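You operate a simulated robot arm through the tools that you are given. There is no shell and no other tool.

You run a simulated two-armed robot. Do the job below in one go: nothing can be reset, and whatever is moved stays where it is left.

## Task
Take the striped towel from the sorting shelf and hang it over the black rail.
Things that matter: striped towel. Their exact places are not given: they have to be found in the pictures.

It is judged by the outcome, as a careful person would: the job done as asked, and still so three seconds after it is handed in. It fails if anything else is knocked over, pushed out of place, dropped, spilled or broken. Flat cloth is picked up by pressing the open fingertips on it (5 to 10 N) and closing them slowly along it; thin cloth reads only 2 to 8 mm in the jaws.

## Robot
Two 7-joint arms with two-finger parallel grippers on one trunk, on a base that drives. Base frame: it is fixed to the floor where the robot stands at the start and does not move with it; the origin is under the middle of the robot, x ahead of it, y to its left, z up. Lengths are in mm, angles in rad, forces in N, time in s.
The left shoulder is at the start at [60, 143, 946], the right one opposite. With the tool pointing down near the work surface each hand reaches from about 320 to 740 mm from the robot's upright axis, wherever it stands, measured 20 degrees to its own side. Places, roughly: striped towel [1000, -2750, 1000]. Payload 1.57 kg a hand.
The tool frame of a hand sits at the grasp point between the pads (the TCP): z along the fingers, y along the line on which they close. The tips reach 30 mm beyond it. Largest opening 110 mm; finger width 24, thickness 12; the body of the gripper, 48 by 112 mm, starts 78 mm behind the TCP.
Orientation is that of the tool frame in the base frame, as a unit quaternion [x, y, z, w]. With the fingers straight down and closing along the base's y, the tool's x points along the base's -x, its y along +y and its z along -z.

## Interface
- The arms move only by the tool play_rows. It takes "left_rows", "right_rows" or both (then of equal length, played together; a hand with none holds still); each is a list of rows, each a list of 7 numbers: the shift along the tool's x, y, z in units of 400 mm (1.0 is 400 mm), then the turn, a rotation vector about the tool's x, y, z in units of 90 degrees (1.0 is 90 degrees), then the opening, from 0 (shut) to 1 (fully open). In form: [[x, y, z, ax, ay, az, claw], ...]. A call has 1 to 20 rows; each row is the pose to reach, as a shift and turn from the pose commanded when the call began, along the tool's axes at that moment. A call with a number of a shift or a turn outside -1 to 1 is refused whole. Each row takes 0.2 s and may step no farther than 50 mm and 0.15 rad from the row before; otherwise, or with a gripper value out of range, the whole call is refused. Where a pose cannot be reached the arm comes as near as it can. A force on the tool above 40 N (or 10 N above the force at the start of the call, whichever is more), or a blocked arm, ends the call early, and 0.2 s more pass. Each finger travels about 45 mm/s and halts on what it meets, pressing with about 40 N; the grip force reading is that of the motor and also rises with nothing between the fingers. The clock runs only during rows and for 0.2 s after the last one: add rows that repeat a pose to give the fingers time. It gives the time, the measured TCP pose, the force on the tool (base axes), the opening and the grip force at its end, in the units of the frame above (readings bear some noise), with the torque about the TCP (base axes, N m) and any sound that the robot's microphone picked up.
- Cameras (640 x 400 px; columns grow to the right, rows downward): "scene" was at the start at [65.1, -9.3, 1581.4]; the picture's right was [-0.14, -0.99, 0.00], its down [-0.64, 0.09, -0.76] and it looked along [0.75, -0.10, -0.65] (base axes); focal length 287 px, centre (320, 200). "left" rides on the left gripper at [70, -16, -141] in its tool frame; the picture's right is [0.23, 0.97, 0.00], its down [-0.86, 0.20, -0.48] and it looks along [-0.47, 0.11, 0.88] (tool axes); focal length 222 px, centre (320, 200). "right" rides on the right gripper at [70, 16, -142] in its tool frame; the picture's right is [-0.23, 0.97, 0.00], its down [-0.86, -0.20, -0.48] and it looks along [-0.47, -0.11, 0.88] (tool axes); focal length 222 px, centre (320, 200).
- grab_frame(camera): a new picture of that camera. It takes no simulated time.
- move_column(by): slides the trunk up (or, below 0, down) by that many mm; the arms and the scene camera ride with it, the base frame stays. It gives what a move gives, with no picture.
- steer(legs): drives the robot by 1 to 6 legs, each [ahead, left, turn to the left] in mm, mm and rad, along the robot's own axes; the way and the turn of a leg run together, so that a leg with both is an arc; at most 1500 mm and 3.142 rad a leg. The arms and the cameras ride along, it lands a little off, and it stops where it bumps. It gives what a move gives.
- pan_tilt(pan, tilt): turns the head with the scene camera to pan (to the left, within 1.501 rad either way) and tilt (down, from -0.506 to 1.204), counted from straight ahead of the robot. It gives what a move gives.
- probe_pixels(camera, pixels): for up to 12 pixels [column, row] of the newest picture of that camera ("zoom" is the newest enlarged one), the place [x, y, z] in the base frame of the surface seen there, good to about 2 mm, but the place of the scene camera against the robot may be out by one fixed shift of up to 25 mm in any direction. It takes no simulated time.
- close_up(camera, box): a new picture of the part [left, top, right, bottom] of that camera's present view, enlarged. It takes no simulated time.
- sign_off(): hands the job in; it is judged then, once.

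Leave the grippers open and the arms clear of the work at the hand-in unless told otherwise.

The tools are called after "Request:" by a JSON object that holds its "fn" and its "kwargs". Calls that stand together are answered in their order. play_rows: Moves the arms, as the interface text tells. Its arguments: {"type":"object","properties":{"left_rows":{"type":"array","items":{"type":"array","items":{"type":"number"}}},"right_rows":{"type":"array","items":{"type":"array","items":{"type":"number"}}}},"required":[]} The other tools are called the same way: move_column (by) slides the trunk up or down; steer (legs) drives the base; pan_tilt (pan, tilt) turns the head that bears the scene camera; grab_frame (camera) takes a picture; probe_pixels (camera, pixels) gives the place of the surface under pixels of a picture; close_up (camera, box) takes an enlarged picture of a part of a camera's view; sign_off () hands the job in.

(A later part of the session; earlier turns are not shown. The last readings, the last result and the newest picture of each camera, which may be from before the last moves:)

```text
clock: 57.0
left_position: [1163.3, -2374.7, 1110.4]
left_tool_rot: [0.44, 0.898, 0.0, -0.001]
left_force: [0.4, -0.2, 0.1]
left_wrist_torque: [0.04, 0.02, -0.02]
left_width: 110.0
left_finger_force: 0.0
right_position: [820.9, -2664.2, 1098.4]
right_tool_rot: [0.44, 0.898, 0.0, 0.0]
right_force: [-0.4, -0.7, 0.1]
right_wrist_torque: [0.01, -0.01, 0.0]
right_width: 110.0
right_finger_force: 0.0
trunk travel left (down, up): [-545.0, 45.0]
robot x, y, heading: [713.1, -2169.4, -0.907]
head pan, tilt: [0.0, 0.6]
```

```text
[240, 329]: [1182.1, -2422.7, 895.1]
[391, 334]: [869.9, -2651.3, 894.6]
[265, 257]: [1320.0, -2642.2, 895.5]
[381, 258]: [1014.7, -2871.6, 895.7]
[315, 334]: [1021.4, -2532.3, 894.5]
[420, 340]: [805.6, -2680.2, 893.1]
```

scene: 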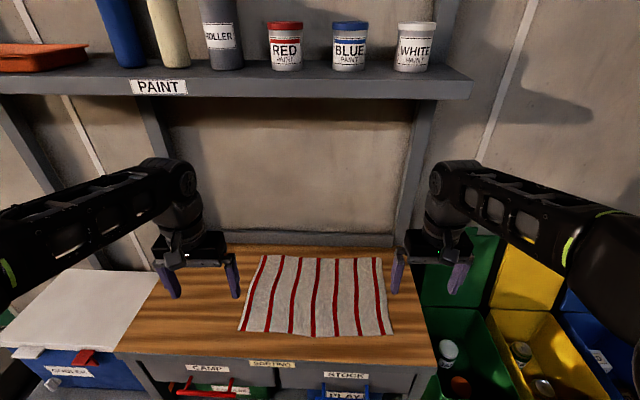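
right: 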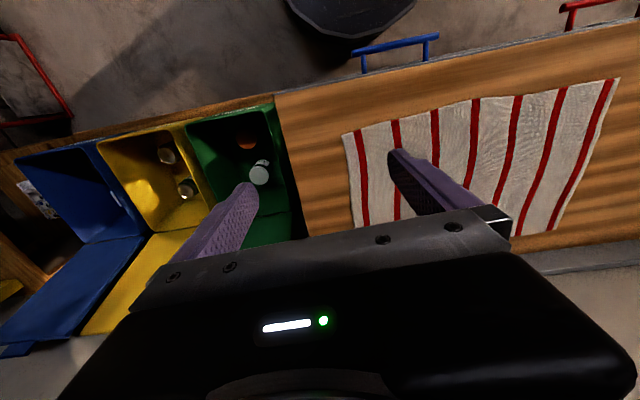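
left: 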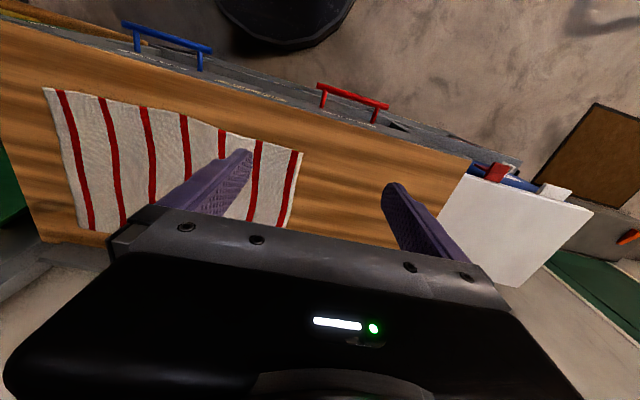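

The wrist cameras put the counter at z≈879, so the head camera reads about 14 mm high. The towel's front edge runs from (1172,-2428) to (864,-2656). I'll hold it at two points on this edge with both hands, about 55 mm in from the corners. First I'll move both hands over those points and part-close the fingers.

Request:
{"fn": "play_rows", "kwargs": {"left_rows": [[-0.05, -0.07, 0, 0, 0, 0, 0.8], [-0.1, -0.14, 0, 0, 0, 0, 0.6], [-0.1475, -0.2025, 0, 0, 0, 0, 0.45], [-0.1475, -0.2025, 0, 0, 0, 0, 0.45]], "right_rows": [[-0.03, 0.08, 0, 0, 0, 0, 0.8], [-0.06, 0.16, 0, 0, 0, 0, 0.6], [-0.085, 0.235, 0, 0, 0, 0, 0.45], [-0.085, 0.235, 0, 0, 0, 0, 0.45]]}}

Request:
{"fn": "move_column", "kwargs": {"by": -150}}

Request:
{"fn": "grab_frame", "kwargs": {"camera": "left"}}

Request:
{"fn": "grab_frame", "kwargs": {"camera": "right"}}

```text
clock: 58.0
left_position: [1133.1, -2468.7, 1110.4]
left_tool_rot: [0.44, 0.898, 0.0, 0.0]
left_force: [-0.4, -0.4, 0.8]
left_wrist_torque: [-0.01, -0.02, 0.02]
left_width: 49.5
left_finger_force: 0.1
right_position: [915.0, -2633.3, 1100.5]
right_tool_rot: [0.44, 0.898, 0.0, 0.001]
right_force: [-0.4, 0.1, -0.1]
right_wrist_torque: [-0.02, -0.06, -0.02]
right_width: 49.7
right_finger_force: 0.1
trunk travel left (down, up): [-545.0, 45.0]
robot x, y, heading: [714.6, -2175.4, -0.909]
head pan, tilt: [0.0, 0.6]
```

```text
clock: 59.8
left_position: [1132.5, -2469.1, 960.7]
left_tool_rot: [0.44, 0.898, -0.001, 0.001]
left_force: [0.2, 0.2, -0.4]
left_wrist_torque: [-0.02, 0.02, 0.0]
left_width: 49.3
left_finger_force: 0.1
right_position: [915.0, -2633.6, 950.2]
right_tool_rot: [0.44, 0.898, 0.0, 0.001]
right_force: [0.2, 0.2, 0.0]
right_wrist_torque: [-0.01, 0.03, -0.01]
right_width: 49.4
right_finger_force: 0.1
trunk travel left (down, up): [-395.0, 195.0]
robot x, y, heading: [719.2, -2167.5, -0.913]
head pan, tilt: [0.0, 0.6]
```

```text
taken
```

left: 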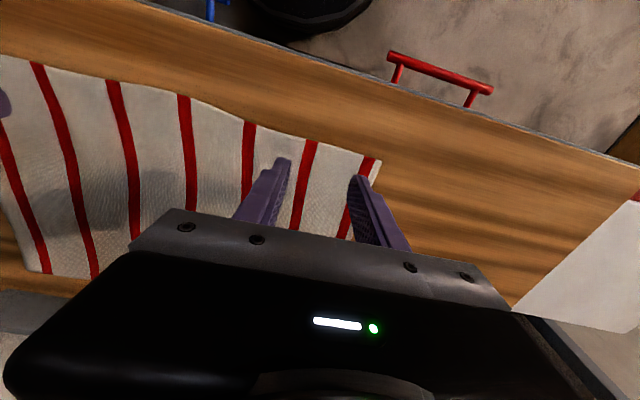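

```text
taken
```

right: 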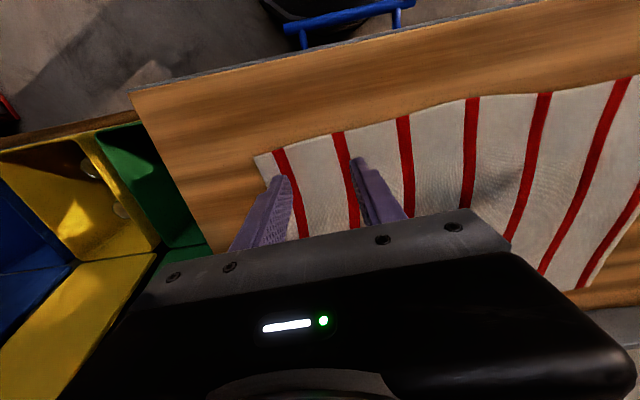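

Both hands' fingers are over the cloth near its front edge. I'll lower both to just above contact (TCP z≈914), nudging the left hand 6 mm further in.

Request:
{"fn": "play_rows", "kwargs": {"left_rows": [[-0.015, 0, 0.05, 0, 0, 0, 0.45], [-0.015, 0, 0.09, 0, 0, 0, 0.45], [-0.015, 0, 0.1125, 0, 0, 0, 0.45], [-0.015, 0, 0.1125, 0, 0, 0, 0.45]], "right_rows": [[0, 0, 0.04, 0, 0, 0, 0.45], [0, 0, 0.07, 0, 0, 0, 0.45], [0, 0, 0.0875, 0, 0, 0, 0.45], [0, 0, 0.0875, 0, 0, 0, 0.45]]}}

```text
clock: 60.8
left_position: [1136.5, -2474.6, 915.7]
left_tool_rot: [0.44, 0.898, 0.0, 0.0]
left_force: [-0.1, 0.0, 0.4]
left_wrist_torque: [-0.04, -0.01, 0.0]
left_width: 49.4
left_finger_force: 0.0
right_position: [914.5, -2635.0, 915.4]
right_tool_rot: [0.44, 0.898, 0.0, 0.0]
right_force: [1.3, 0.1, -0.8]
right_wrist_torque: [-0.02, 0.01, 0.0]
right_width: 49.6
right_finger_force: 0.2
trunk travel left (down, up): [-395.0, 195.0]
robot x, y, heading: [715.0, -2172.7, -0.909]
head pan, tilt: [0.0, 0.6]
```

There's no contact yet on either hand, with tips at about z 885. I'll press down in small steps and watch the force.

Request:
{"fn": "play_rows", "kwargs": {"left_rows": [[0, 0, 0.005, 0, 0, 0, 0.45], [0, 0, 0.01, 0, 0, 0, 0.45], [0, 0, 0.01, 0, 0, 0, 0.45]], "right_rows": [[0, 0, 0.005, 0, 0, 0, 0.45], [0, 0, 0.01, 0, 0, 0, 0.45], [0, 0, 0.01, 0, 0, 0, 0.45]]}}

```text
clock: 61.6
left_position: [1136.7, -2474.0, 911.9]
left_tool_rot: [0.44, 0.898, -0.001, 0.0]
left_force: [0.1, -0.5, 6.3]
left_wrist_torque: [0.04, -0.02, -0.01]
left_width: 49.2
left_finger_force: 0.0
right_position: [914.8, -2634.6, 911.0]
right_tool_rot: [0.44, 0.898, 0.001, 0.001]
right_force: [0.7, 0.5, 0.6]
right_wrist_torque: [0.03, 0.02, -0.01]
right_width: 49.4
right_finger_force: 0.0
trunk travel left (down, up): [-395.0, 195.0]
robot x, y, heading: [712.2, -2169.5, -0.913]
head pan, tilt: [0.0, 0.6]
```

The left hand presses at 6.3 N, but the right isn't touching yet. I'll press the right one a bit more.

Request:
{"fn": "play_rows", "kwargs": {"right_rows": [[0, 0, 0.0025, 0, 0, 0, 0.45], [0, 0, 0.005, 0, 0, 0, 0.45], [0, 0, 0.005, 0, 0, 0, 0.45]]}}

```text
clock: 62.4
left_position: [1135.4, -2472.2, 911.6]
left_tool_rot: [0.44, 0.898, 0.0, 0.001]
left_force: [1.2, -0.4, 4.4]
left_wrist_torque: [-0.03, -0.02, 0.0]
left_width: 49.3
left_finger_force: 0.0
right_position: [914.5, -2635.1, 911.2]
right_tool_rot: [0.44, 0.898, 0.0, 0.002]
right_force: [-1.0, -2.0, 22.3]
right_wrist_torque: [-0.12, 0.36, 0.05]
right_width: 49.7
right_finger_force: 0.1
trunk travel left (down, up): [-395.0, 195.0]
robot x, y, heading: [711.7, -2172.3, -0.908]
head pan, tilt: [0.0, 0.6]
```

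The right hand is at 22 N, which is too much. I'll back it off by 1.2 mm and press the left a touch more.

Request:
{"fn": "play_rows", "kwargs": {"left_rows": [[0, 0, 0.0007, 0, 0, 0, 0.45], [0, 0, 0.0007, 0, 0, 0, 0.45]], "right_rows": [[0, 0, -0.003, 0, 0, 0, 0.45], [0, 0, -0.003, 0, 0, 0, 0.45]]}}

```text
clock: 63.0
left_position: [1136.5, -2473.6, 912.3]
left_tool_rot: [0.44, 0.898, -0.001, 0.001]
left_force: [-0.4, 2.6, 10.7]
left_wrist_torque: [0.14, 0.04, 0.01]
left_width: 49.5
left_finger_force: 0.0
right_position: [915.4, -2634.7, 912.0]
right_tool_rot: [0.44, 0.898, 0.0, 0.002]
right_force: [1.5, -3.8, 17.2]
right_wrist_torque: [-0.16, 0.16, 0.05]
right_width: 49.6
right_finger_force: 0.4
trunk travel left (down, up): [-395.0, 195.0]
robot x, y, heading: [713.7, -2175.4, -0.911]
head pan, tilt: [0.0, 0.6]
```

Request:
{"fn": "play_rows", "kwargs": {"left_rows": [[0, 0, -0.0004, 0, 0, 0, 0.45], [0, 0, -0.0004, 0, 0, 0, 0.45]], "right_rows": [[0, 0, -0.0022, 0, 0, 0, 0.45], [0, 0, -0.0022, 0, 0, 0, 0.45]]}}

```text
clock: 63.6
left_position: [1134.1, -2473.0, 911.9]
left_tool_rot: [0.44, 0.898, -0.001, 0.001]
left_force: [-3.1, 0.9, 12.3]
left_wrist_torque: [0.14, 0.01, 0.04]
left_width: 49.5
left_finger_force: 0.0
right_position: [914.1, -2633.0, 911.3]
right_tool_rot: [0.439, 0.898, 0.0, 0.002]
right_force: [1.9, -1.2, 10.9]
right_wrist_torque: [-0.05, 0.08, 0.0]
right_width: 49.8
right_finger_force: 0.4
trunk travel left (down, up): [-395.0, 195.0]
robot x, y, heading: [715.8, -2167.9, -0.909]
head pan, tilt: [0.0, 0.6]
```

Both read about 11–12 N. I'll ease off slightly and read again.

Request:
{"fn": "play_rows", "kwargs": {"left_rows": [[0, 0, -0.0012, 0, 0, 0, 0.45], [0, 0, -0.0012, 0, 0, 0, 0.45]], "right_rows": [[0, 0, -0.0008, 0, 0, 0, 0.45], [0, 0, -0.0008, 0, 0, 0, 0.45]]}}

```text
clock: 64.2
left_position: [1135.7, -2473.0, 911.7]
left_tool_rot: [0.44, 0.898, 0.0, 0.0]
left_force: [-2.9, 1.4, 10.0]
left_wrist_torque: [0.14, 0.06, 0.01]
left_width: 49.4
left_finger_force: 0.1
right_position: [914.7, -2633.7, 911.9]
right_tool_rot: [0.44, 0.898, 0.0, 0.001]
right_force: [-0.3, 0.1, 1.8]
right_wrist_torque: [0.0, -0.03, -0.01]
right_width: 49.5
right_finger_force: 0.0
trunk travel left (down, up): [-395.0, 195.0]
robot x, y, heading: [711.6, -2172.9, -0.912]
head pan, tilt: [0.0, 0.6]
```

The left presses at 10 N. I'll close the left fingers slowly along the cloth while the right stays put.

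Request:
{"fn": "play_rows", "kwargs": {"left_rows": [[0, 0, -0.0003, 0, 0, 0, 0.42], [0, 0, -0.0003, 0, 0, 0, 0.39], [0, 0, -0.0003, 0, 0, 0, 0.36], [0, 0, -0.0003, 0, 0, 0, 0.33], [0, 0, -0.0003, 0, 0, 0, 0.3], [0, 0, -0.0003, 0, 0, 0, 0.27], [0, 0, -0.0003, 0, 0, 0, 0.24], [0, 0, -0.0003, 0, 0, 0, 0.21], [0, 0, -0.0003, 0, 0, 0, 0.18], [0, 0, -0.0003, 0, 0, 0, 0.15], [0, 0, -0.0003, 0, 0, 0, 0.12], [0, 0, -0.0003, 0, 0, 0, 0.09], [0, 0, -0.0003, 0, 0, 0, 0.06], [0, 0, -0.0003, 0, 0, 0, 0.03], [0, 0, -0.0003, 0, 0, 0, 0.0], [0, 0, -0.0003, 0, 0, 0, 0.0], [0, 0, -0.0003, 0, 0, 0, 0.0]]}}

Request:
{"fn": "grab_frame", "kwargs": {"camera": "left"}}

Request:
{"fn": "close_up", "kwargs": {"camera": "scene", "box": [200, 220, 440, 370]}}

```text
clock: 67.8
left_position: [1136.2, -2474.2, 912.0]
left_tool_rot: [0.44, 0.898, 0.0, 0.0]
left_force: [-0.6, -0.3, 2.6]
left_wrist_torque: [-0.01, 0.03, -0.01]
left_width: 2.3
left_finger_force: 24.2
right_position: [913.5, -2634.6, 911.6]
right_tool_rot: [0.439, 0.898, 0.0, 0.001]
right_force: [0.9, -0.1, 0.7]
right_wrist_torque: [-0.01, -0.02, -0.01]
right_width: 49.3
right_finger_force: 0.1
trunk travel left (down, up): [-395.0, 195.0]
robot x, y, heading: [718.5, -2173.1, -0.911]
head pan, tilt: [0.0, 0.6]
```

```text
taken
```

left: 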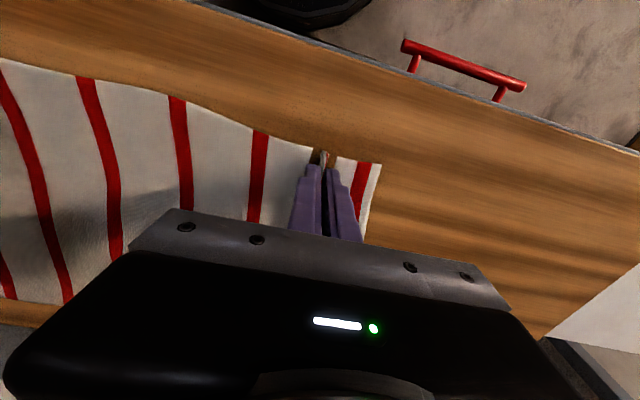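

```text
2.67 times, centred on (320, 295) of scene
```

zoom: 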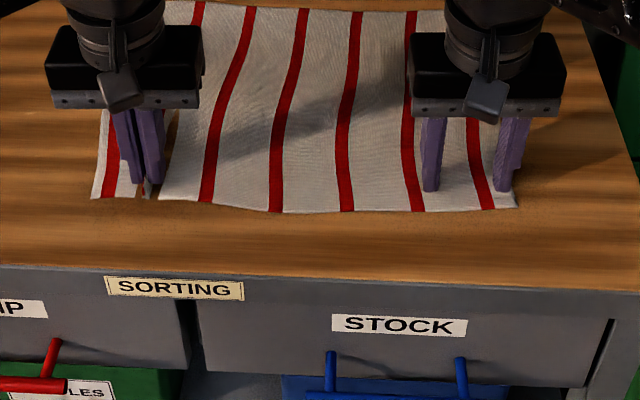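

The left hand has pinched a fold: the jaws read 2.3 mm and the cloth is drawn in between the fingers. Now I'll press with the right.

Request:
{"fn": "play_rows", "kwargs": {"right_rows": [[0, 0, 0.0013, 0, 0, 0, 0.45], [0, 0, 0.0013, 0, 0, 0, 0.45], [0, 0, 0.0013, 0, 0, 0, 0.45]]}}

```text
clock: 68.6
left_position: [1136.1, -2474.4, 912.1]
left_tool_rot: [0.439, 0.898, 0.001, 0.0]
left_force: [-0.6, -0.8, 2.9]
left_wrist_torque: [0.01, 0.01, 0.0]
left_width: 2.7
left_finger_force: 24.4
right_position: [914.5, -2635.0, 911.0]
right_tool_rot: [0.44, 0.898, 0.001, 0.001]
right_force: [1.4, 0.2, 3.2]
right_wrist_torque: [0.01, 0.01, 0.0]
right_width: 49.3
right_finger_force: 0.0
trunk travel left (down, up): [-395.0, 195.0]
robot x, y, heading: [714.2, -2171.4, -0.907]
head pan, tilt: [0.0, 0.6]
```

The right is at 3.2 N. A little more pressure is needed.

Request:
{"fn": "play_rows", "kwargs": {"right_rows": [[0, 0, 0.0013, 0, 0, 0, 0.45], [0, 0, 0.0013, 0, 0, 0, 0.45], [0, 0, 0.0013, 0, 0, 0, 0.45]]}}

```text
clock: 69.4
left_position: [1136.6, -2473.5, 910.9]
left_tool_rot: [0.439, 0.898, 0.001, -0.001]
left_force: [-0.8, -1.1, 2.3]
left_wrist_torque: [-0.02, 0.05, 0.01]
left_width: 2.4
left_finger_force: 23.9
right_position: [914.3, -2633.8, 911.2]
right_tool_rot: [0.44, 0.898, 0.0, 0.001]
right_force: [2.4, -0.1, 4.6]
right_wrist_torque: [0.0, -0.01, 0.02]
right_width: 49.3
right_finger_force: 0.0
trunk travel left (down, up): [-395.0, 195.0]
robot x, y, heading: [713.9, -2167.7, -0.912]
head pan, tilt: [0.0, 0.6]
```

The right is at 4.6 N. I'll add about 0.6 mm more and close its fingers slowly.

Request:
{"fn": "play_rows", "kwargs": {"right_rows": [[0, 0, 0.0015, 0, 0, 0, 0.45], [0, 0, 0.0015, 0, 0, 0, 0.42], [0, 0, 0.0015, 0, 0, 0, 0.39], [0, 0, 0.0015, 0, 0, 0, 0.36], [0, 0, 0.0015, 0, 0, 0, 0.33], [0, 0, 0.0015, 0, 0, 0, 0.3], [0, 0, 0.0015, 0, 0, 0, 0.27], [0, 0, 0.0015, 0, 0, 0, 0.24], [0, 0, 0.0015, 0, 0, 0, 0.21], [0, 0, 0.0015, 0, 0, 0, 0.18], [0, 0, 0.0015, 0, 0, 0, 0.15], [0, 0, 0.0015, 0, 0, 0, 0.12], [0, 0, 0.0015, 0, 0, 0, 0.09], [0, 0, 0.0015, 0, 0, 0, 0.06], [0, 0, 0.0015, 0, 0, 0, 0.03], [0, 0, 0.0015, 0, 0, 0, 0.0], [0, 0, 0.0015, 0, 0, 0, 0.0], [0, 0, 0.0015, 0, 0, 0, 0.0]]}}

Request:
{"fn": "grab_frame", "kwargs": {"camera": "right"}}

Request:
{"fn": "close_up", "kwargs": {"camera": "scene", "box": [200, 220, 440, 370]}}

```text
clock: 73.2
left_position: [1136.6, -2472.3, 911.6]
left_tool_rot: [0.44, 0.898, -0.001, 0.001]
left_force: [-13.8, -10.3, 0.1]
left_wrist_torque: [-0.3, 0.43, 0.05]
left_width: 2.8
left_finger_force: 24.3
right_position: [915.0, -2633.1, 912.7]
right_tool_rot: [0.44, 0.898, 0.0, 0.002]
right_force: [14.4, 8.9, 29.2]
right_wrist_torque: [0.39, -0.33, -0.12]
right_width: 4.3
right_finger_force: 24.9
trunk travel left (down, up): [-395.0, 195.0]
robot x, y, heading: [710.2, -2170.9, -0.912]
head pan, tilt: [0.0, 0.6]
```

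```text
taken
```

right: 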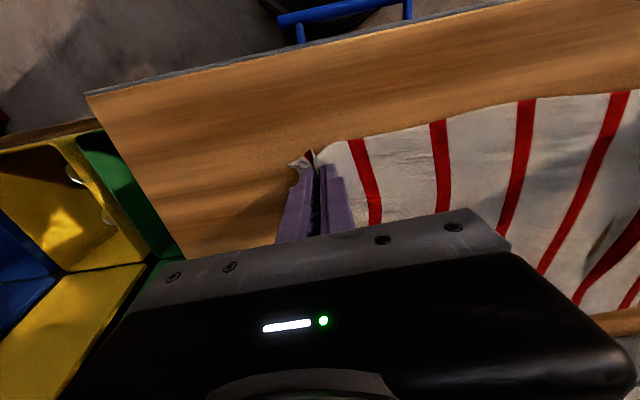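

```text
2.67 times, centred on (320, 295) of scene
```

zoom: 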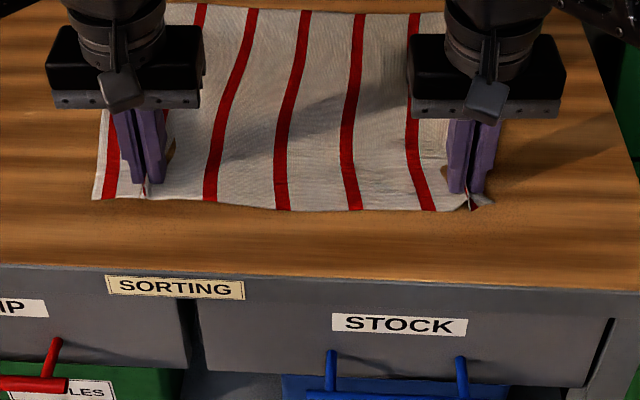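

Both hands have a fold now (2.8 and 4.3 mm), but the cloth is stretched between them at about 17 N. I'll bring the hands 12 mm closer together, then lift both gently.

Request:
{"fn": "play_rows", "kwargs": {"left_rows": [[0, -0.008, 0, 0, 0, 0, 0], [0, -0.015, -0.003, 0, 0, 0, 0], [0, -0.015, -0.02, 0, 0, 0, 0], [0, -0.015, -0.05, 0, 0, 0, 0], [0, -0.015, -0.05, 0, 0, 0, 0]], "right_rows": [[0, 0.008, -0.003, 0, 0, 0, 0], [0, 0.015, -0.006, 0, 0, 0, 0], [0, 0.015, -0.023, 0, 0, 0, 0], [0, 0.015, -0.053, 0, 0, 0, 0], [0, 0.015, -0.053, 0, 0, 0, 0]]}}

Request:
{"fn": "grab_frame", "kwargs": {"camera": "scene"}}

```text
clock: 74.4
left_position: [1132.2, -2476.6, 932.3]
left_tool_rot: [0.441, 0.898, 0.0, 0.0]
left_force: [-3.5, -1.8, 0.5]
left_wrist_torque: [-0.09, 0.1, 0.04]
left_width: 2.8
left_finger_force: 23.9
right_position: [919.8, -2629.6, 931.3]
right_tool_rot: [0.44, 0.898, 0.0, 0.0]
right_force: [3.6, 2.2, -0.1]
right_wrist_torque: [0.01, -0.1, -0.08]
right_width: 3.2
right_finger_force: 24.5
trunk travel left (down, up): [-395.0, 195.0]
robot x, y, heading: [716.1, -2169.7, -0.915]
head pan, tilt: [0.0, 0.6]
```

```text
taken
```

scene: 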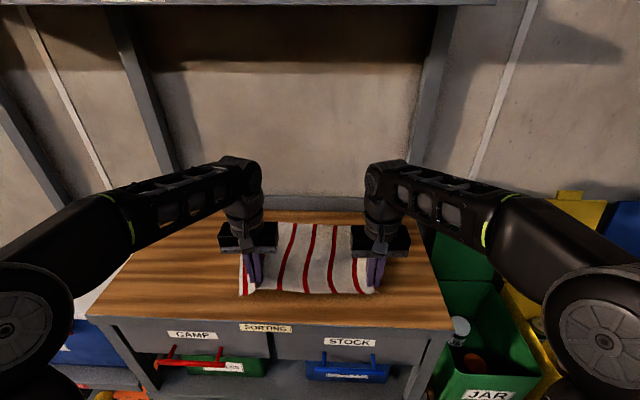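

Both grips hold and the front edge is lifted. I'll relax the tension slightly, then raise the trunk to lift the towel off.

Request:
{"fn": "play_rows", "kwargs": {"left_rows": [[0, -0.006, -0.03, 0, 0, 0, 0], [0, -0.006, -0.06, 0, 0, 0, 0], [0, -0.006, -0.1, 0, 0, 0, 0]], "right_rows": [[0, 0.006, -0.03, 0, 0, 0, 0], [0, 0.006, -0.06, 0, 0, 0, 0], [0, 0.006, -0.1, 0, 0, 0, 0]]}}

Request:
{"fn": "move_column", "kwargs": {"by": 180}}

Request:
{"fn": "grab_frame", "kwargs": {"camera": "scene"}}

```text
clock: 75.2
left_position: [1130.1, -2480.6, 972.8]
left_tool_rot: [0.441, 0.897, -0.001, 0.002]
left_force: [-2.4, -0.4, 0.7]
left_wrist_torque: [-0.03, 0.01, 0.03]
left_width: 2.6
left_finger_force: 24.0
right_position: [920.5, -2626.9, 971.0]
right_tool_rot: [0.44, 0.898, 0.0, 0.002]
right_force: [0.7, 0.5, -0.9]
right_wrist_torque: [0.0, -0.05, -0.03]
right_width: 2.5
right_finger_force: 24.0
trunk travel left (down, up): [-395.0, 195.0]
robot x, y, heading: [718.3, -2173.0, -0.913]
head pan, tilt: [0.0, 0.6]
```

```text
clock: 77.2
left_position: [1131.4, -2479.9, 1150.8]
left_tool_rot: [0.44, 0.898, 0.0, 0.0]
left_force: [-0.8, -1.2, -0.1]
left_wrist_torque: [0.0, 0.05, 0.04]
left_width: 2.6
left_finger_force: 23.7
right_position: [922.9, -2625.3, 1150.8]
right_tool_rot: [0.44, 0.898, -0.001, 0.001]
right_force: [1.5, -0.1, 0.3]
right_wrist_torque: [0.05, -0.05, -0.04]
right_width: 2.6
right_finger_force: 23.4
trunk travel left (down, up): [-575.0, 15.0]
robot x, y, heading: [713.8, -2170.3, -0.912]
head pan, tilt: [0.0, 0.6]
```

```text
taken
```

scene: 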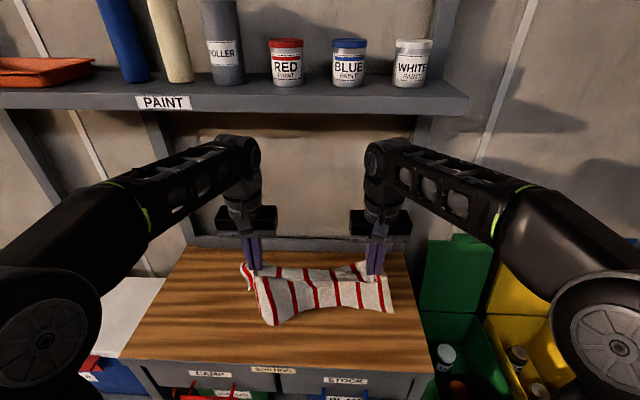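

The towel hangs from both hands, just touching the counter. I'll zoom in to check it.

Request:
{"fn": "close_up", "kwargs": {"camera": "scene", "box": [200, 220, 440, 370]}}

Request:
{"fn": "grab_frame", "kwargs": {"camera": "left"}}

Request:
{"fn": "grab_frame", "kwargs": {"camera": "right"}}

```text
2.67 times, centred on (320, 295) of scene
```

zoom: 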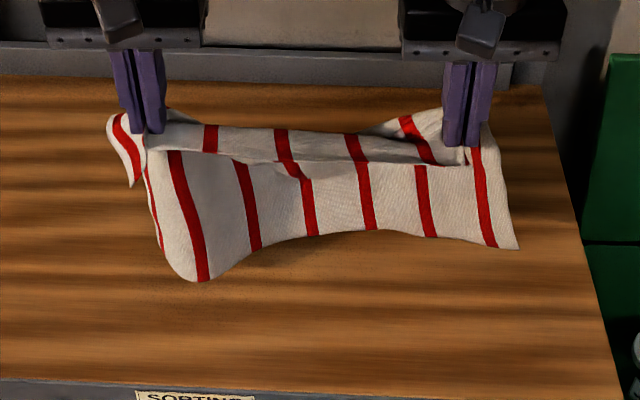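

```text
taken
```

left: 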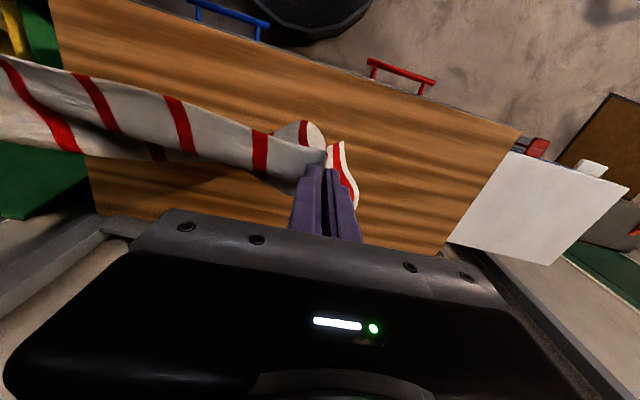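

```text
taken
```

right: 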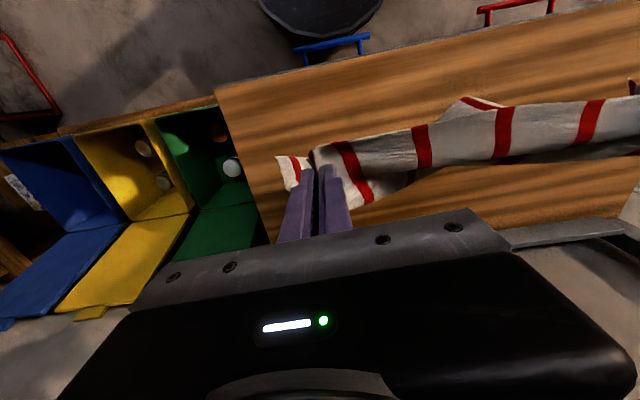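

Both ends are firmly held and the towel hangs free. Now I'll back straight away from the shelf by 400 mm and check.

Request:
{"fn": "steer", "kwargs": {"legs": [[-400, 0, 0]]}}

Request:
{"fn": "grab_frame", "kwargs": {"camera": "scene"}}

```text
clock: 79.7
left_position: [878.5, -2155.9, 1153.0]
left_tool_rot: [0.443, 0.896, 0.0, 0.0]
left_force: [-0.8, -0.3, 0.2]
left_wrist_torque: [-0.07, 0.06, -0.03]
left_width: 2.7
left_finger_force: 24.0
right_position: [666.9, -2301.5, 1151.0]
right_tool_rot: [0.444, 0.896, 0.0, 0.0]
right_force: [1.2, 1.0, 0.0]
right_wrist_torque: [0.01, -0.05, -0.04]
right_width: 2.7
right_finger_force: 23.9
trunk travel left (down, up): [-575.0, 15.0]
robot x, y, heading: [465.5, -1847.6, -0.92]
head pan, tilt: [0.0, 0.6]
```

```text
taken
```

scene: 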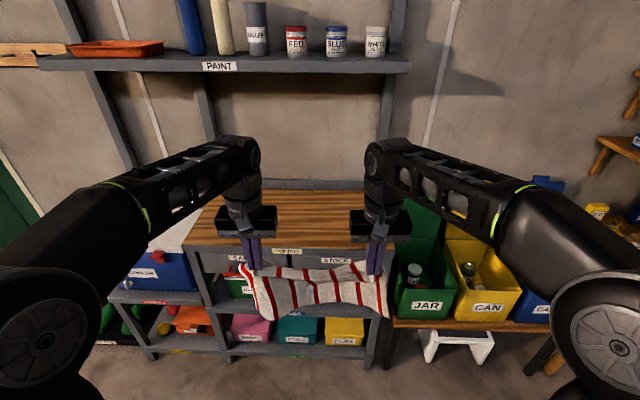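

The towel is held well. Next I'll turn left to face the partition side. I'll check the area to my left for obstacles first.

Request:
{"fn": "pan_tilt", "kwargs": {"pan": 1.3, "tilt": 0.6}}

Request:
{"fn": "grab_frame", "kwargs": {"camera": "scene"}}

```text
clock: 81.2
left_position: [877.6, -2156.7, 1153.2]
left_tool_rot: [0.443, 0.896, 0.0, 0.0]
left_force: [-2.3, -0.7, -0.3]
left_wrist_torque: [-0.02, 0.04, 0.0]
left_width: 2.5
left_finger_force: 23.9
right_position: [667.6, -2302.2, 1151.3]
right_tool_rot: [0.444, 0.896, 0.0, 0.001]
right_force: [1.7, 1.5, -0.3]
right_wrist_torque: [0.05, -0.05, -0.03]
right_width: 2.5
right_finger_force: 24.2
trunk travel left (down, up): [-575.0, 15.0]
robot x, y, heading: [462.6, -1846.7, -0.918]
head pan, tilt: [1.3, 0.6]
```

```text
taken
```

scene: 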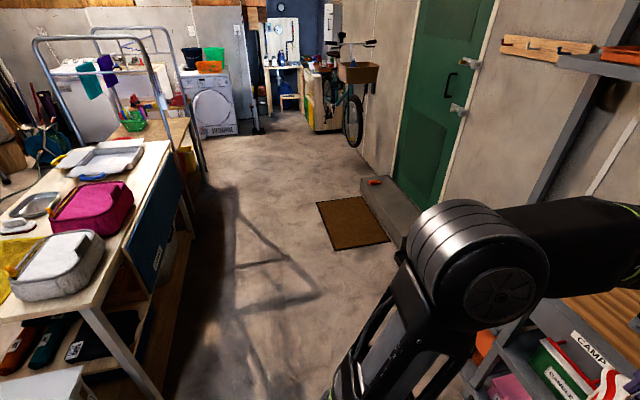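

Request:
{"fn": "probe_pixels", "kwargs": {"camera": "scene", "pixels": [[85, 300], [155, 390], [175, 150], [60, 385], [80, 260], [130, 215]]}}

```text
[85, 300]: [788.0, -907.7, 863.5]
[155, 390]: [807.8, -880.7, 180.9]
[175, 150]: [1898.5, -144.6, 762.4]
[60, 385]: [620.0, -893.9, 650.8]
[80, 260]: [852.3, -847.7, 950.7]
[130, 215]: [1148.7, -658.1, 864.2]
```

The nearest bench corner is 990 mm away, so turning is safe. I'll turn left to face d2 (heading 0.613).

Request:
{"fn": "steer", "kwargs": {"legs": [[0, 0, 1.531]]}}

Request:
{"fn": "pan_tilt", "kwargs": {"pan": 0.0, "tilt": 0.7}}

Request:
{"fn": "grab_frame", "kwargs": {"camera": "scene"}}

```text
clock: 85.3
left_position: [785.6, -1437.1, 1152.2]
left_tool_rot: [-0.306, 0.952, 0.0, 0.0]
left_force: [0.4, -0.9, 0.3]
left_wrist_torque: [-0.07, -0.01, 0.0]
left_width: 2.6
left_finger_force: 23.9
right_position: [925.2, -1654.9, 1151.2]
right_tool_rot: [-0.306, 0.952, 0.0, 0.001]
right_force: [-0.8, 0.5, -0.8]
right_wrist_torque: [0.0, 0.05, -0.07]
right_width: 2.7
right_finger_force: 23.8
trunk travel left (down, up): [-575.0, 15.0]
robot x, y, heading: [464.2, -1844.0, 0.625]
head pan, tilt: [1.3, 0.6]
```

```text
clock: 86.8
left_position: [786.4, -1438.7, 1151.4]
left_tool_rot: [-0.307, 0.952, 0.0, 0.0]
left_force: [0.7, -2.5, -0.1]
left_wrist_torque: [-0.03, -0.06, -0.02]
left_width: 2.6
left_finger_force: 23.7
right_position: [926.0, -1653.5, 1150.8]
right_tool_rot: [-0.306, 0.952, 0.0, 0.001]
right_force: [-1.3, 1.5, 0.4]
right_wrist_torque: [0.05, 0.02, -0.08]
right_width: 2.7
right_finger_force: 23.6
trunk travel left (down, up): [-575.0, 15.0]
robot x, y, heading: [460.7, -1846.1, 0.628]
head pan, tilt: [0.0, 0.7]
```

```text
taken
```

scene: 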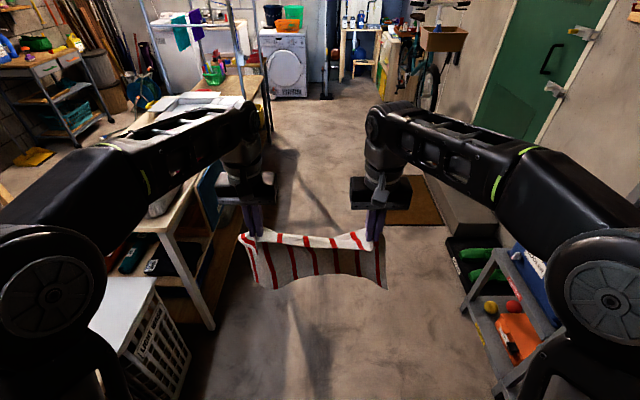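

Facing the right way, with free space here. I'll try tilting both hands 45° forward (turning about tool y by −45°) while pulling them in 60 mm. That's the posture I need for passing over the rail.

Request:
{"fn": "play_rows", "kwargs": {"left_rows": [[0.02, 0, 0, 0, -0.0714, 0, 0], [0.04, 0, 0, 0, -0.1428, 0, 0], [0.06, 0, 0, 0, -0.2142, 0, 0], [0.09, 0, 0, 0, -0.2856, 0, 0], [0.11, 0, 0, 0, -0.357, 0, 0], [0.13, 0, 0, 0, -0.4284, 0, 0], [0.15, 0, 0, 0, -0.5, 0, 0], [0.15, 0, 0, 0, -0.5, 0, 0]], "right_rows": [[0.02, 0, 0, 0, -0.0714, 0, 0], [0.04, 0, 0, 0, -0.1428, 0, 0], [0.06, 0, 0, 0, -0.2142, 0, 0], [0.09, 0, 0, 0, -0.2856, 0, 0], [0.11, 0, 0, 0, -0.357, 0, 0], [0.13, 0, 0, 0, -0.4284, 0, 0], [0.15, 0, 0, 0, -0.5, 0, 0], [0.15, 0, 0, 0, -0.5, 0, 0]]}}

Request:
{"fn": "grab_frame", "kwargs": {"camera": "scene"}}

Request:
{"fn": "grab_frame", "kwargs": {"camera": "left"}}

```text
clock: 88.6
left_position: [738.3, -1475.0, 1151.5]
left_tool_rot: [-0.283, 0.88, 0.117, 0.364]
left_force: [0.8, -1.1, -0.4]
left_wrist_torque: [-0.03, 0.01, -0.02]
left_width: 2.3
left_finger_force: 24.0
right_position: [878.2, -1687.5, 1152.4]
right_tool_rot: [-0.283, 0.879, 0.118, 0.365]
right_force: [0.4, 1.2, -0.4]
right_wrist_torque: [0.02, 0.04, -0.02]
right_width: 2.4
right_finger_force: 23.7
trunk travel left (down, up): [-575.0, 15.0]
robot x, y, heading: [464.3, -1846.6, 0.625]
head pan, tilt: [0.0, 0.7]
```

```text
taken
```

scene: 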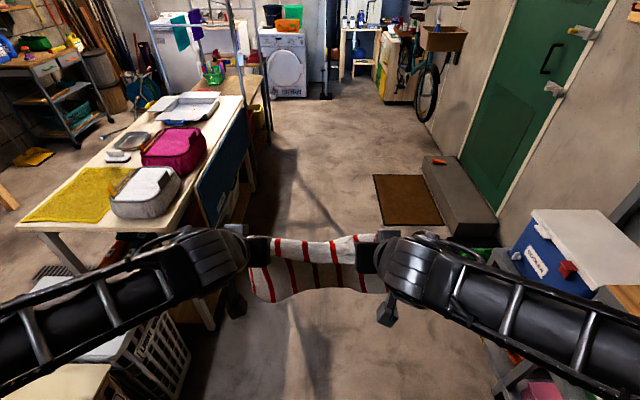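

```text
taken
```

left: 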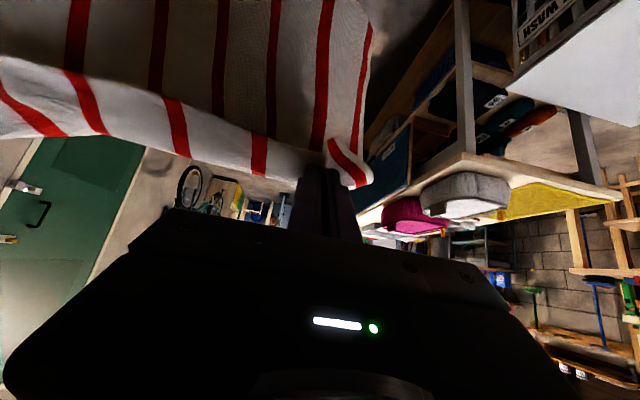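

The 45° posture works. Now I'll lower the trunk by 290 so the hands pass under the hangers (TCP≈860), then back up 1140 mm into the corridor line.

Request:
{"fn": "move_column", "kwargs": {"by": -290}}

Request:
{"fn": "steer", "kwargs": {"legs": [[0, 0, -0.012], [-1140, 0, 0]]}}

Request:
{"fn": "grab_frame", "kwargs": {"camera": "scene"}}

```text
clock: 91.5
left_position: [737.5, -1474.8, 863.4]
left_tool_rot: [-0.283, 0.879, 0.117, 0.364]
left_force: [1.0, -1.2, -0.2]
left_wrist_torque: [-0.02, 0.01, -0.04]
left_width: 2.4
left_finger_force: 24.1
right_position: [877.5, -1688.3, 862.3]
right_tool_rot: [-0.283, 0.879, 0.118, 0.365]
right_force: [0.2, 1.3, 0.4]
right_wrist_torque: [0.0, 0.01, -0.02]
right_width: 2.6
right_finger_force: 23.7
trunk travel left (down, up): [-285.0, 305.0]
robot x, y, heading: [463.5, -1845.2, 0.624]
head pan, tilt: [0.0, 0.7]
```

```text
clock: 97.8
left_position: [-212.1, -2149.9, 861.7]
left_tool_rot: [-0.286, 0.879, 0.118, 0.364]
left_force: [0.4, -1.1, 1.2]
left_wrist_torque: [-0.08, -0.03, -0.05]
left_width: 2.6
left_finger_force: 24.3
right_position: [-70.9, -2362.6, 862.4]
right_tool_rot: [-0.287, 0.878, 0.12, 0.365]
right_force: [-0.3, 1.3, -0.1]
right_wrist_torque: [0.04, 0.05, 0.0]
right_width: 2.7
right_finger_force: 23.9
trunk travel left (down, up): [-285.0, 305.0]
robot x, y, heading: [-484.5, -2523.2, 0.628]
head pan, tilt: [0.0, 0.7]
```

```text
taken
```

scene: 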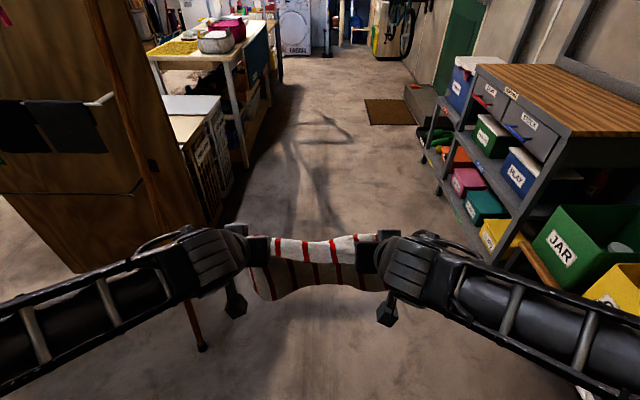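

The partition is now on my left, with the end of the light rail at (108,98) and dark cloths on it. I'll zoom in and probe it from this side.

Request:
{"fn": "pan_tilt", "kwargs": {"pan": 0.8, "tilt": 0.5}}

Request:
{"fn": "grab_frame", "kwargs": {"camera": "scene"}}

```text
clock: 98.9
left_position: [-210.9, -2149.3, 860.9]
left_tool_rot: [-0.286, 0.878, 0.119, 0.364]
left_force: [1.1, -1.0, -0.9]
left_wrist_torque: [-0.08, -0.04, -0.02]
left_width: 2.7
left_finger_force: 24.0
right_position: [-71.2, -2361.7, 861.6]
right_tool_rot: [-0.286, 0.878, 0.119, 0.365]
right_force: [-0.3, 1.2, -0.5]
right_wrist_torque: [0.04, 0.01, -0.02]
right_width: 2.6
right_finger_force: 24.1
trunk travel left (down, up): [-285.0, 305.0]
robot x, y, heading: [-484.4, -2521.3, 0.631]
head pan, tilt: [0.799, 0.499]
```

```text
taken
```

scene: 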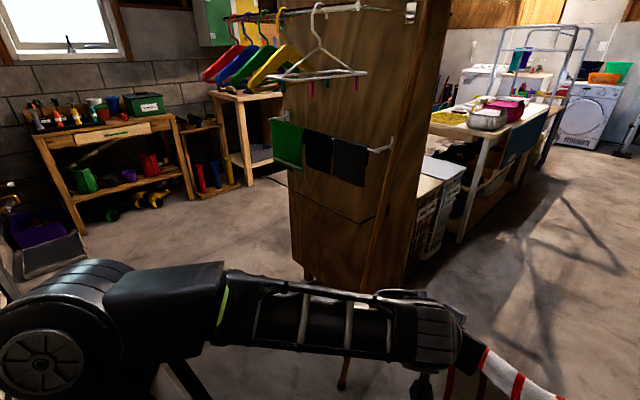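

Request:
{"fn": "close_up", "kwargs": {"camera": "scene", "box": [250, 60, 430, 240]}}

```text
2.22 times, centred on (340, 150) of scene
```

zoom: 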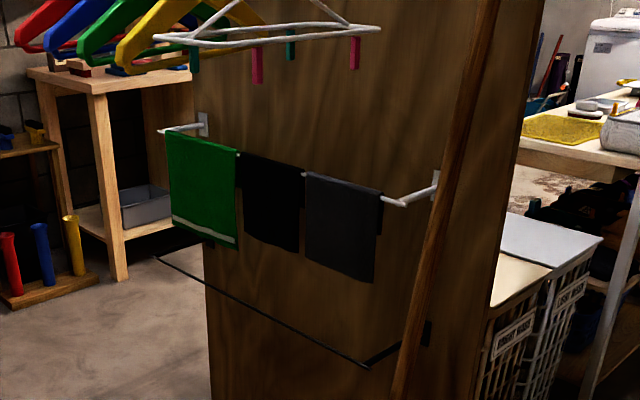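

Request:
{"fn": "probe_pixels", "kwargs": {"camera": "zoom", "pixels": [[367, 366], [310, 338], [250, 307], [160, 259], [370, 279], [310, 258], [296, 248], [234, 243], [172, 222], [257, 80], [354, 66], [420, 320]]}}

Request:
{"fn": "probe_pixels", "kwargs": {"camera": "scene", "pixels": [[254, 74], [232, 72], [205, 78], [360, 75], [345, 385], [300, 240], [372, 250], [362, 6]]}}

```text
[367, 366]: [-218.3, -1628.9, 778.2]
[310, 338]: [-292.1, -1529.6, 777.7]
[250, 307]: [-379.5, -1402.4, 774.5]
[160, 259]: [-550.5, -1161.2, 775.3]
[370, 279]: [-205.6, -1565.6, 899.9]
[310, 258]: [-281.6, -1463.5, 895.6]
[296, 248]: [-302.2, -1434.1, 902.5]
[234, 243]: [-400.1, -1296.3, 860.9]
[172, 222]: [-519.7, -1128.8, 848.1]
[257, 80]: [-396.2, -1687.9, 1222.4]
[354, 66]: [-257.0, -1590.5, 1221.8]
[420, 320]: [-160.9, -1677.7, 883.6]
```

```text
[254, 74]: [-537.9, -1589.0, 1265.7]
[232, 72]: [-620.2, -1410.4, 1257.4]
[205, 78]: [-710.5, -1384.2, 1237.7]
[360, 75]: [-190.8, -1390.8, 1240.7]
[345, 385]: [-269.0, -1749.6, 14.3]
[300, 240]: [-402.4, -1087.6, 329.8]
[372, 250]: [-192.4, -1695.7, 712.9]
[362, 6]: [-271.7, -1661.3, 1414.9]
```

The black rail is confirmed empty at z≈777 (about 763 after correcting for the head-camera shift). The best place for the towel is around d1≈950, under the shorter black and grey cloths. I'll check how high my forearm sits so that it clears the hangers (bottoms at about 1208).

Request:
{"fn": "probe_pixels", "kwargs": {"camera": "scene", "pixels": [[120, 280], [200, 285], [300, 290], [400, 300], [430, 330], [60, 290], [85, 270]]}}

```text
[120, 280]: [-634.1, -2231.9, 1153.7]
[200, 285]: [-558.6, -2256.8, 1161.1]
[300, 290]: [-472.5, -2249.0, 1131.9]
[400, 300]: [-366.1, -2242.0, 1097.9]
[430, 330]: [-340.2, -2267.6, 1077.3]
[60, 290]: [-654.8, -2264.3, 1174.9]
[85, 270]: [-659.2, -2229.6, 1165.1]
```

The forearms sit at z≈1060–1160, below the hangers' bottoms, and there's room. Sidestepping left 825 mm to stand in front of the rail.

Request:
{"fn": "steer", "kwargs": {"legs": [[0, 0, -0.012], [0, 825, 0]]}}

Request:
{"fn": "pan_tilt", "kwargs": {"pan": 0.0, "tilt": 0.55}}

Request:
{"fn": "grab_frame", "kwargs": {"camera": "scene"}}

Request:
{"fn": "grab_frame", "kwargs": {"camera": "left"}}

Request:
{"fn": "grab_frame", "kwargs": {"camera": "right"}}

```text
clock: 103.7
left_position: [-687.5, -1473.1, 861.4]
left_tool_rot: [-0.279, 0.88, 0.115, 0.365]
left_force: [1.5, -1.1, 0.8]
left_wrist_torque: [-0.05, -0.01, -0.03]
left_width: 2.6
left_finger_force: 23.8
right_position: [-549.8, -1687.6, 861.0]
right_tool_rot: [-0.28, 0.88, 0.117, 0.365]
right_force: [-0.8, 0.6, -0.6]
right_wrist_torque: [0.01, 0.04, -0.02]
right_width: 2.2
right_finger_force: 24.1
trunk travel left (down, up): [-285.0, 305.0]
robot x, y, heading: [-964.8, -1837.6, 0.616]
head pan, tilt: [0.799, 0.499]
```

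```text
clock: 104.8
left_position: [-688.0, -1473.3, 861.4]
left_tool_rot: [-0.28, 0.881, 0.116, 0.365]
left_force: [0.8, -0.6, -0.1]
left_wrist_torque: [-0.05, -0.02, -0.04]
left_width: 2.9
left_finger_force: 24.4
right_position: [-549.7, -1688.5, 862.0]
right_tool_rot: [-0.28, 0.88, 0.117, 0.365]
right_force: [0.3, 0.1, -0.8]
right_wrist_torque: [0.05, 0.05, -0.01]
right_width: 2.3
right_finger_force: 24.2
trunk travel left (down, up): [-285.0, 305.0]
robot x, y, heading: [-966.5, -1842.6, 0.614]
head pan, tilt: [0.0, 0.55]
```

```text
taken
```

scene: 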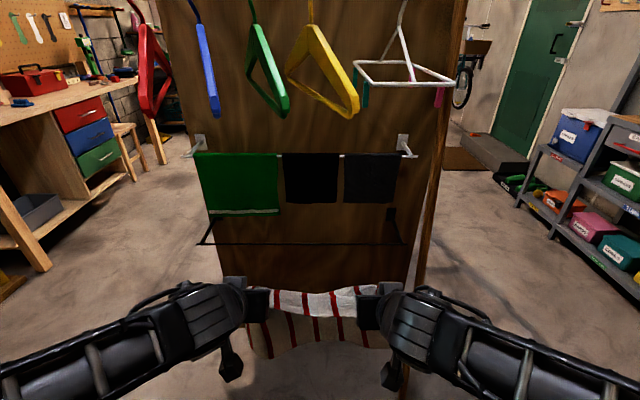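

```text
taken
```

left: 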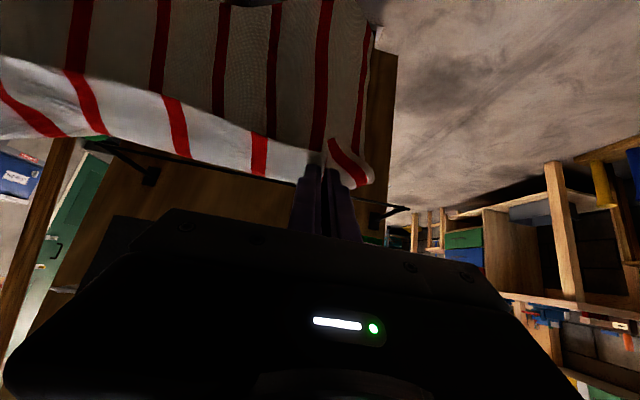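

```text
taken
```

right: 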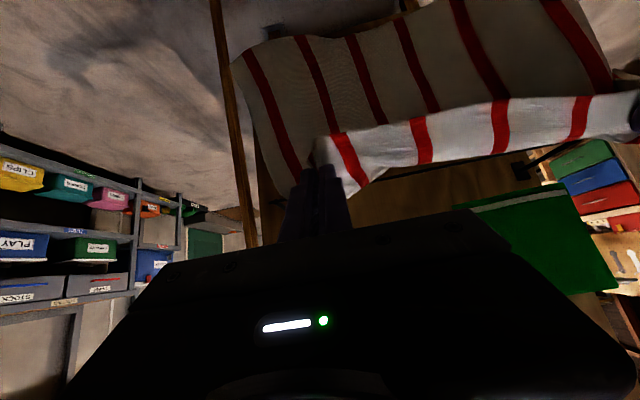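

I'm squarely facing the black rail: it runs from (203,243) to (403,243) in the scene view, and the towel hangs between my hands. I'll probe the rail with the scene camera, and with the left and right cameras where its ends show.

Request:
{"fn": "probe_pixels", "kwargs": {"camera": "scene", "pixels": [[205, 243], [240, 243], [270, 243], [300, 243], [340, 243], [370, 243], [400, 243], [280, 212], [338, 202], [370, 203]]}}

Request:
{"fn": "close_up", "kwargs": {"camera": "left", "box": [60, 110, 220, 210]}}

Request:
{"fn": "close_up", "kwargs": {"camera": "scene", "box": [180, 180, 430, 340]}}

```text
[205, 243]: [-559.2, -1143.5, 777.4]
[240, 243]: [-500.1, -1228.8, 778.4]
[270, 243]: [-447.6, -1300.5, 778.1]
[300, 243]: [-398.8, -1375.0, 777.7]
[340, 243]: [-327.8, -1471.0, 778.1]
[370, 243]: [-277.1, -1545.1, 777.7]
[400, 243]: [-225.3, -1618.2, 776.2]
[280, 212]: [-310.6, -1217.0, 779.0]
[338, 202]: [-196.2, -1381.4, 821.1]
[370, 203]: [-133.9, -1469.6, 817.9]
```

```text
4.00 times, centred on (140, 160) of left
```

zoom: 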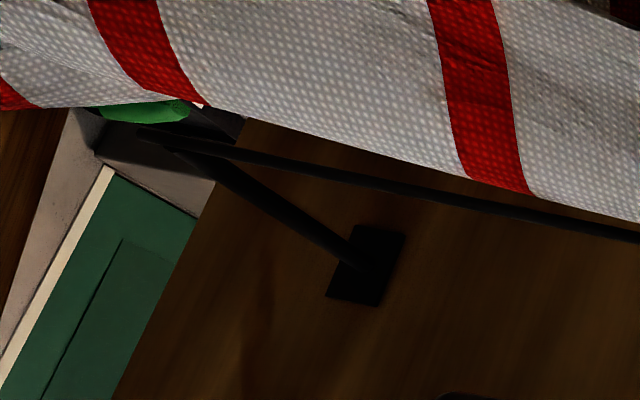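

```text
2.50 times, centred on (305, 260) of scene
```

zoom: 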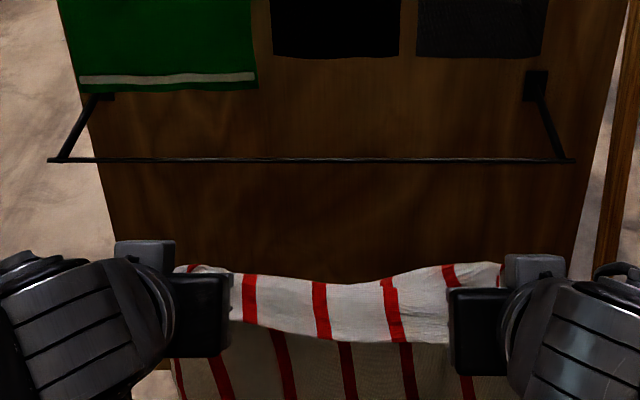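

Request:
{"fn": "close_up", "kwargs": {"camera": "left", "box": [80, 120, 180, 182]}}

```text
6.40 times, centred on (130, 151) of left
```

zoom: 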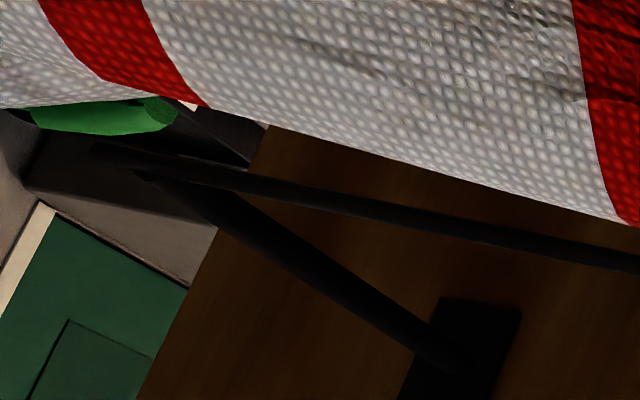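

Request:
{"fn": "probe_pixels", "kwargs": {"camera": "zoom", "pixels": [[280, 188], [350, 203], [420, 216], [500, 234], [570, 248], [620, 257], [240, 180], [300, 250], [400, 320], [470, 340], [450, 270], [180, 165]]}}

```text
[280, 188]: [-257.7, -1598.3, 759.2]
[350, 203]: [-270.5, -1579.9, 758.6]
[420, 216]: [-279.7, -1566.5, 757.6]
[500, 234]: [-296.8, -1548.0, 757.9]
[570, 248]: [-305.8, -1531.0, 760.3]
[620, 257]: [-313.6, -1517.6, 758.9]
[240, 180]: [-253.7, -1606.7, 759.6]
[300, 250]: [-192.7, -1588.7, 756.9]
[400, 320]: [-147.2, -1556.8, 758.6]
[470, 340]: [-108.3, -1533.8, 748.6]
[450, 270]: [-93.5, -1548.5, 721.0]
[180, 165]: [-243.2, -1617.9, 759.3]
```

The left wrist camera puts the rail at d2≈−1127, z≈760, with the panel about 158 mm behind it. Plan: keep the 45° tilt and slide the fingers along their own axis so they pass about 31 mm over the rail, with the tips ending about 85 mm behind and 40 mm below it. First I'll raise the trunk 33 mm and drive 190 mm closer.

Request:
{"fn": "move_column", "kwargs": {"by": 33}}

Request:
{"fn": "steer", "kwargs": {"legs": [[190, 0, 0]]}}

Request:
{"fn": "grab_frame", "kwargs": {"camera": "scene"}}

Request:
{"fn": "grab_frame", "kwargs": {"camera": "left"}}

Request:
{"fn": "grab_frame", "kwargs": {"camera": "right"}}

```text
clock: 105.6
left_position: [-687.1, -1473.7, 895.9]
left_tool_rot: [-0.28, 0.881, 0.116, 0.365]
left_force: [1.8, -0.3, -0.5]
left_wrist_torque: [-0.03, 0.01, -0.04]
left_width: 2.8
left_finger_force: 24.1
right_position: [-549.7, -1688.6, 895.1]
right_tool_rot: [-0.28, 0.88, 0.117, 0.366]
right_force: [-0.8, 1.0, 0.1]
right_wrist_torque: [0.04, 0.04, 0.01]
right_width: 2.6
right_finger_force: 23.6
trunk travel left (down, up): [-318.0, 272.0]
robot x, y, heading: [-963.6, -1839.0, 0.614]
head pan, tilt: [0.0, 0.55]
```

```text
clock: 107.2
left_position: [-524.8, -1362.7, 896.2]
left_tool_rot: [-0.278, 0.881, 0.115, 0.365]
left_force: [0.9, -0.6, 0.4]
left_wrist_torque: [-0.05, 0.01, -0.03]
left_width: 2.7
left_finger_force: 24.3
right_position: [-389.7, -1577.9, 894.6]
right_tool_rot: [-0.277, 0.881, 0.115, 0.365]
right_force: [-0.1, 0.7, -0.7]
right_wrist_torque: [0.03, 0.01, -0.02]
right_width: 2.6
right_finger_force: 24.0
trunk travel left (down, up): [-318.0, 272.0]
robot x, y, heading: [-807.7, -1727.1, 0.612]
head pan, tilt: [0.0, 0.55]
```

```text
taken
```

scene: 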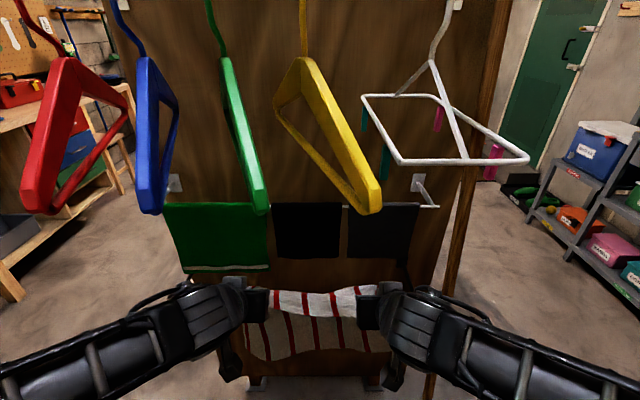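

```text
taken
```

left: 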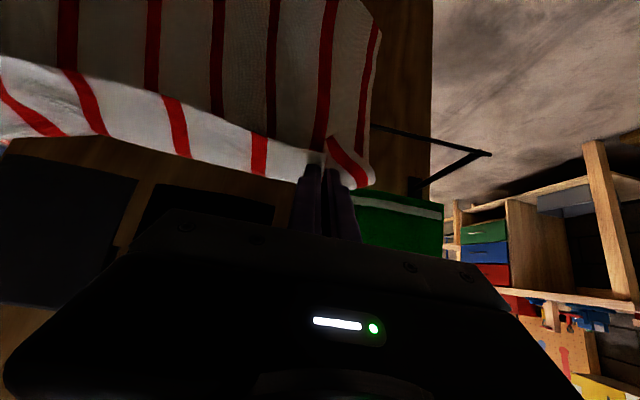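

```text
taken
```

right: 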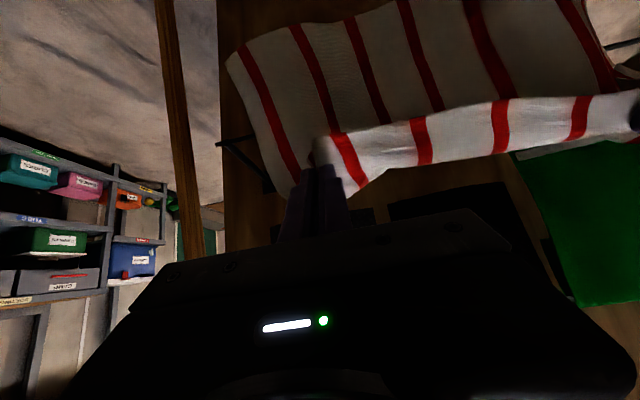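

The left camera now sees the rail's left part from (375,127) to (490,153). I'll zoom in and probe it for a precise fix.

Request:
{"fn": "close_up", "kwargs": {"camera": "left", "box": [370, 110, 500, 192]}}

```text
4.88 times, centred on (435, 151) of left
```

zoom: 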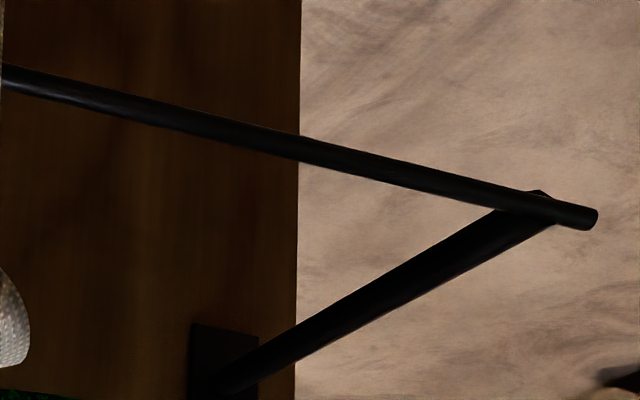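

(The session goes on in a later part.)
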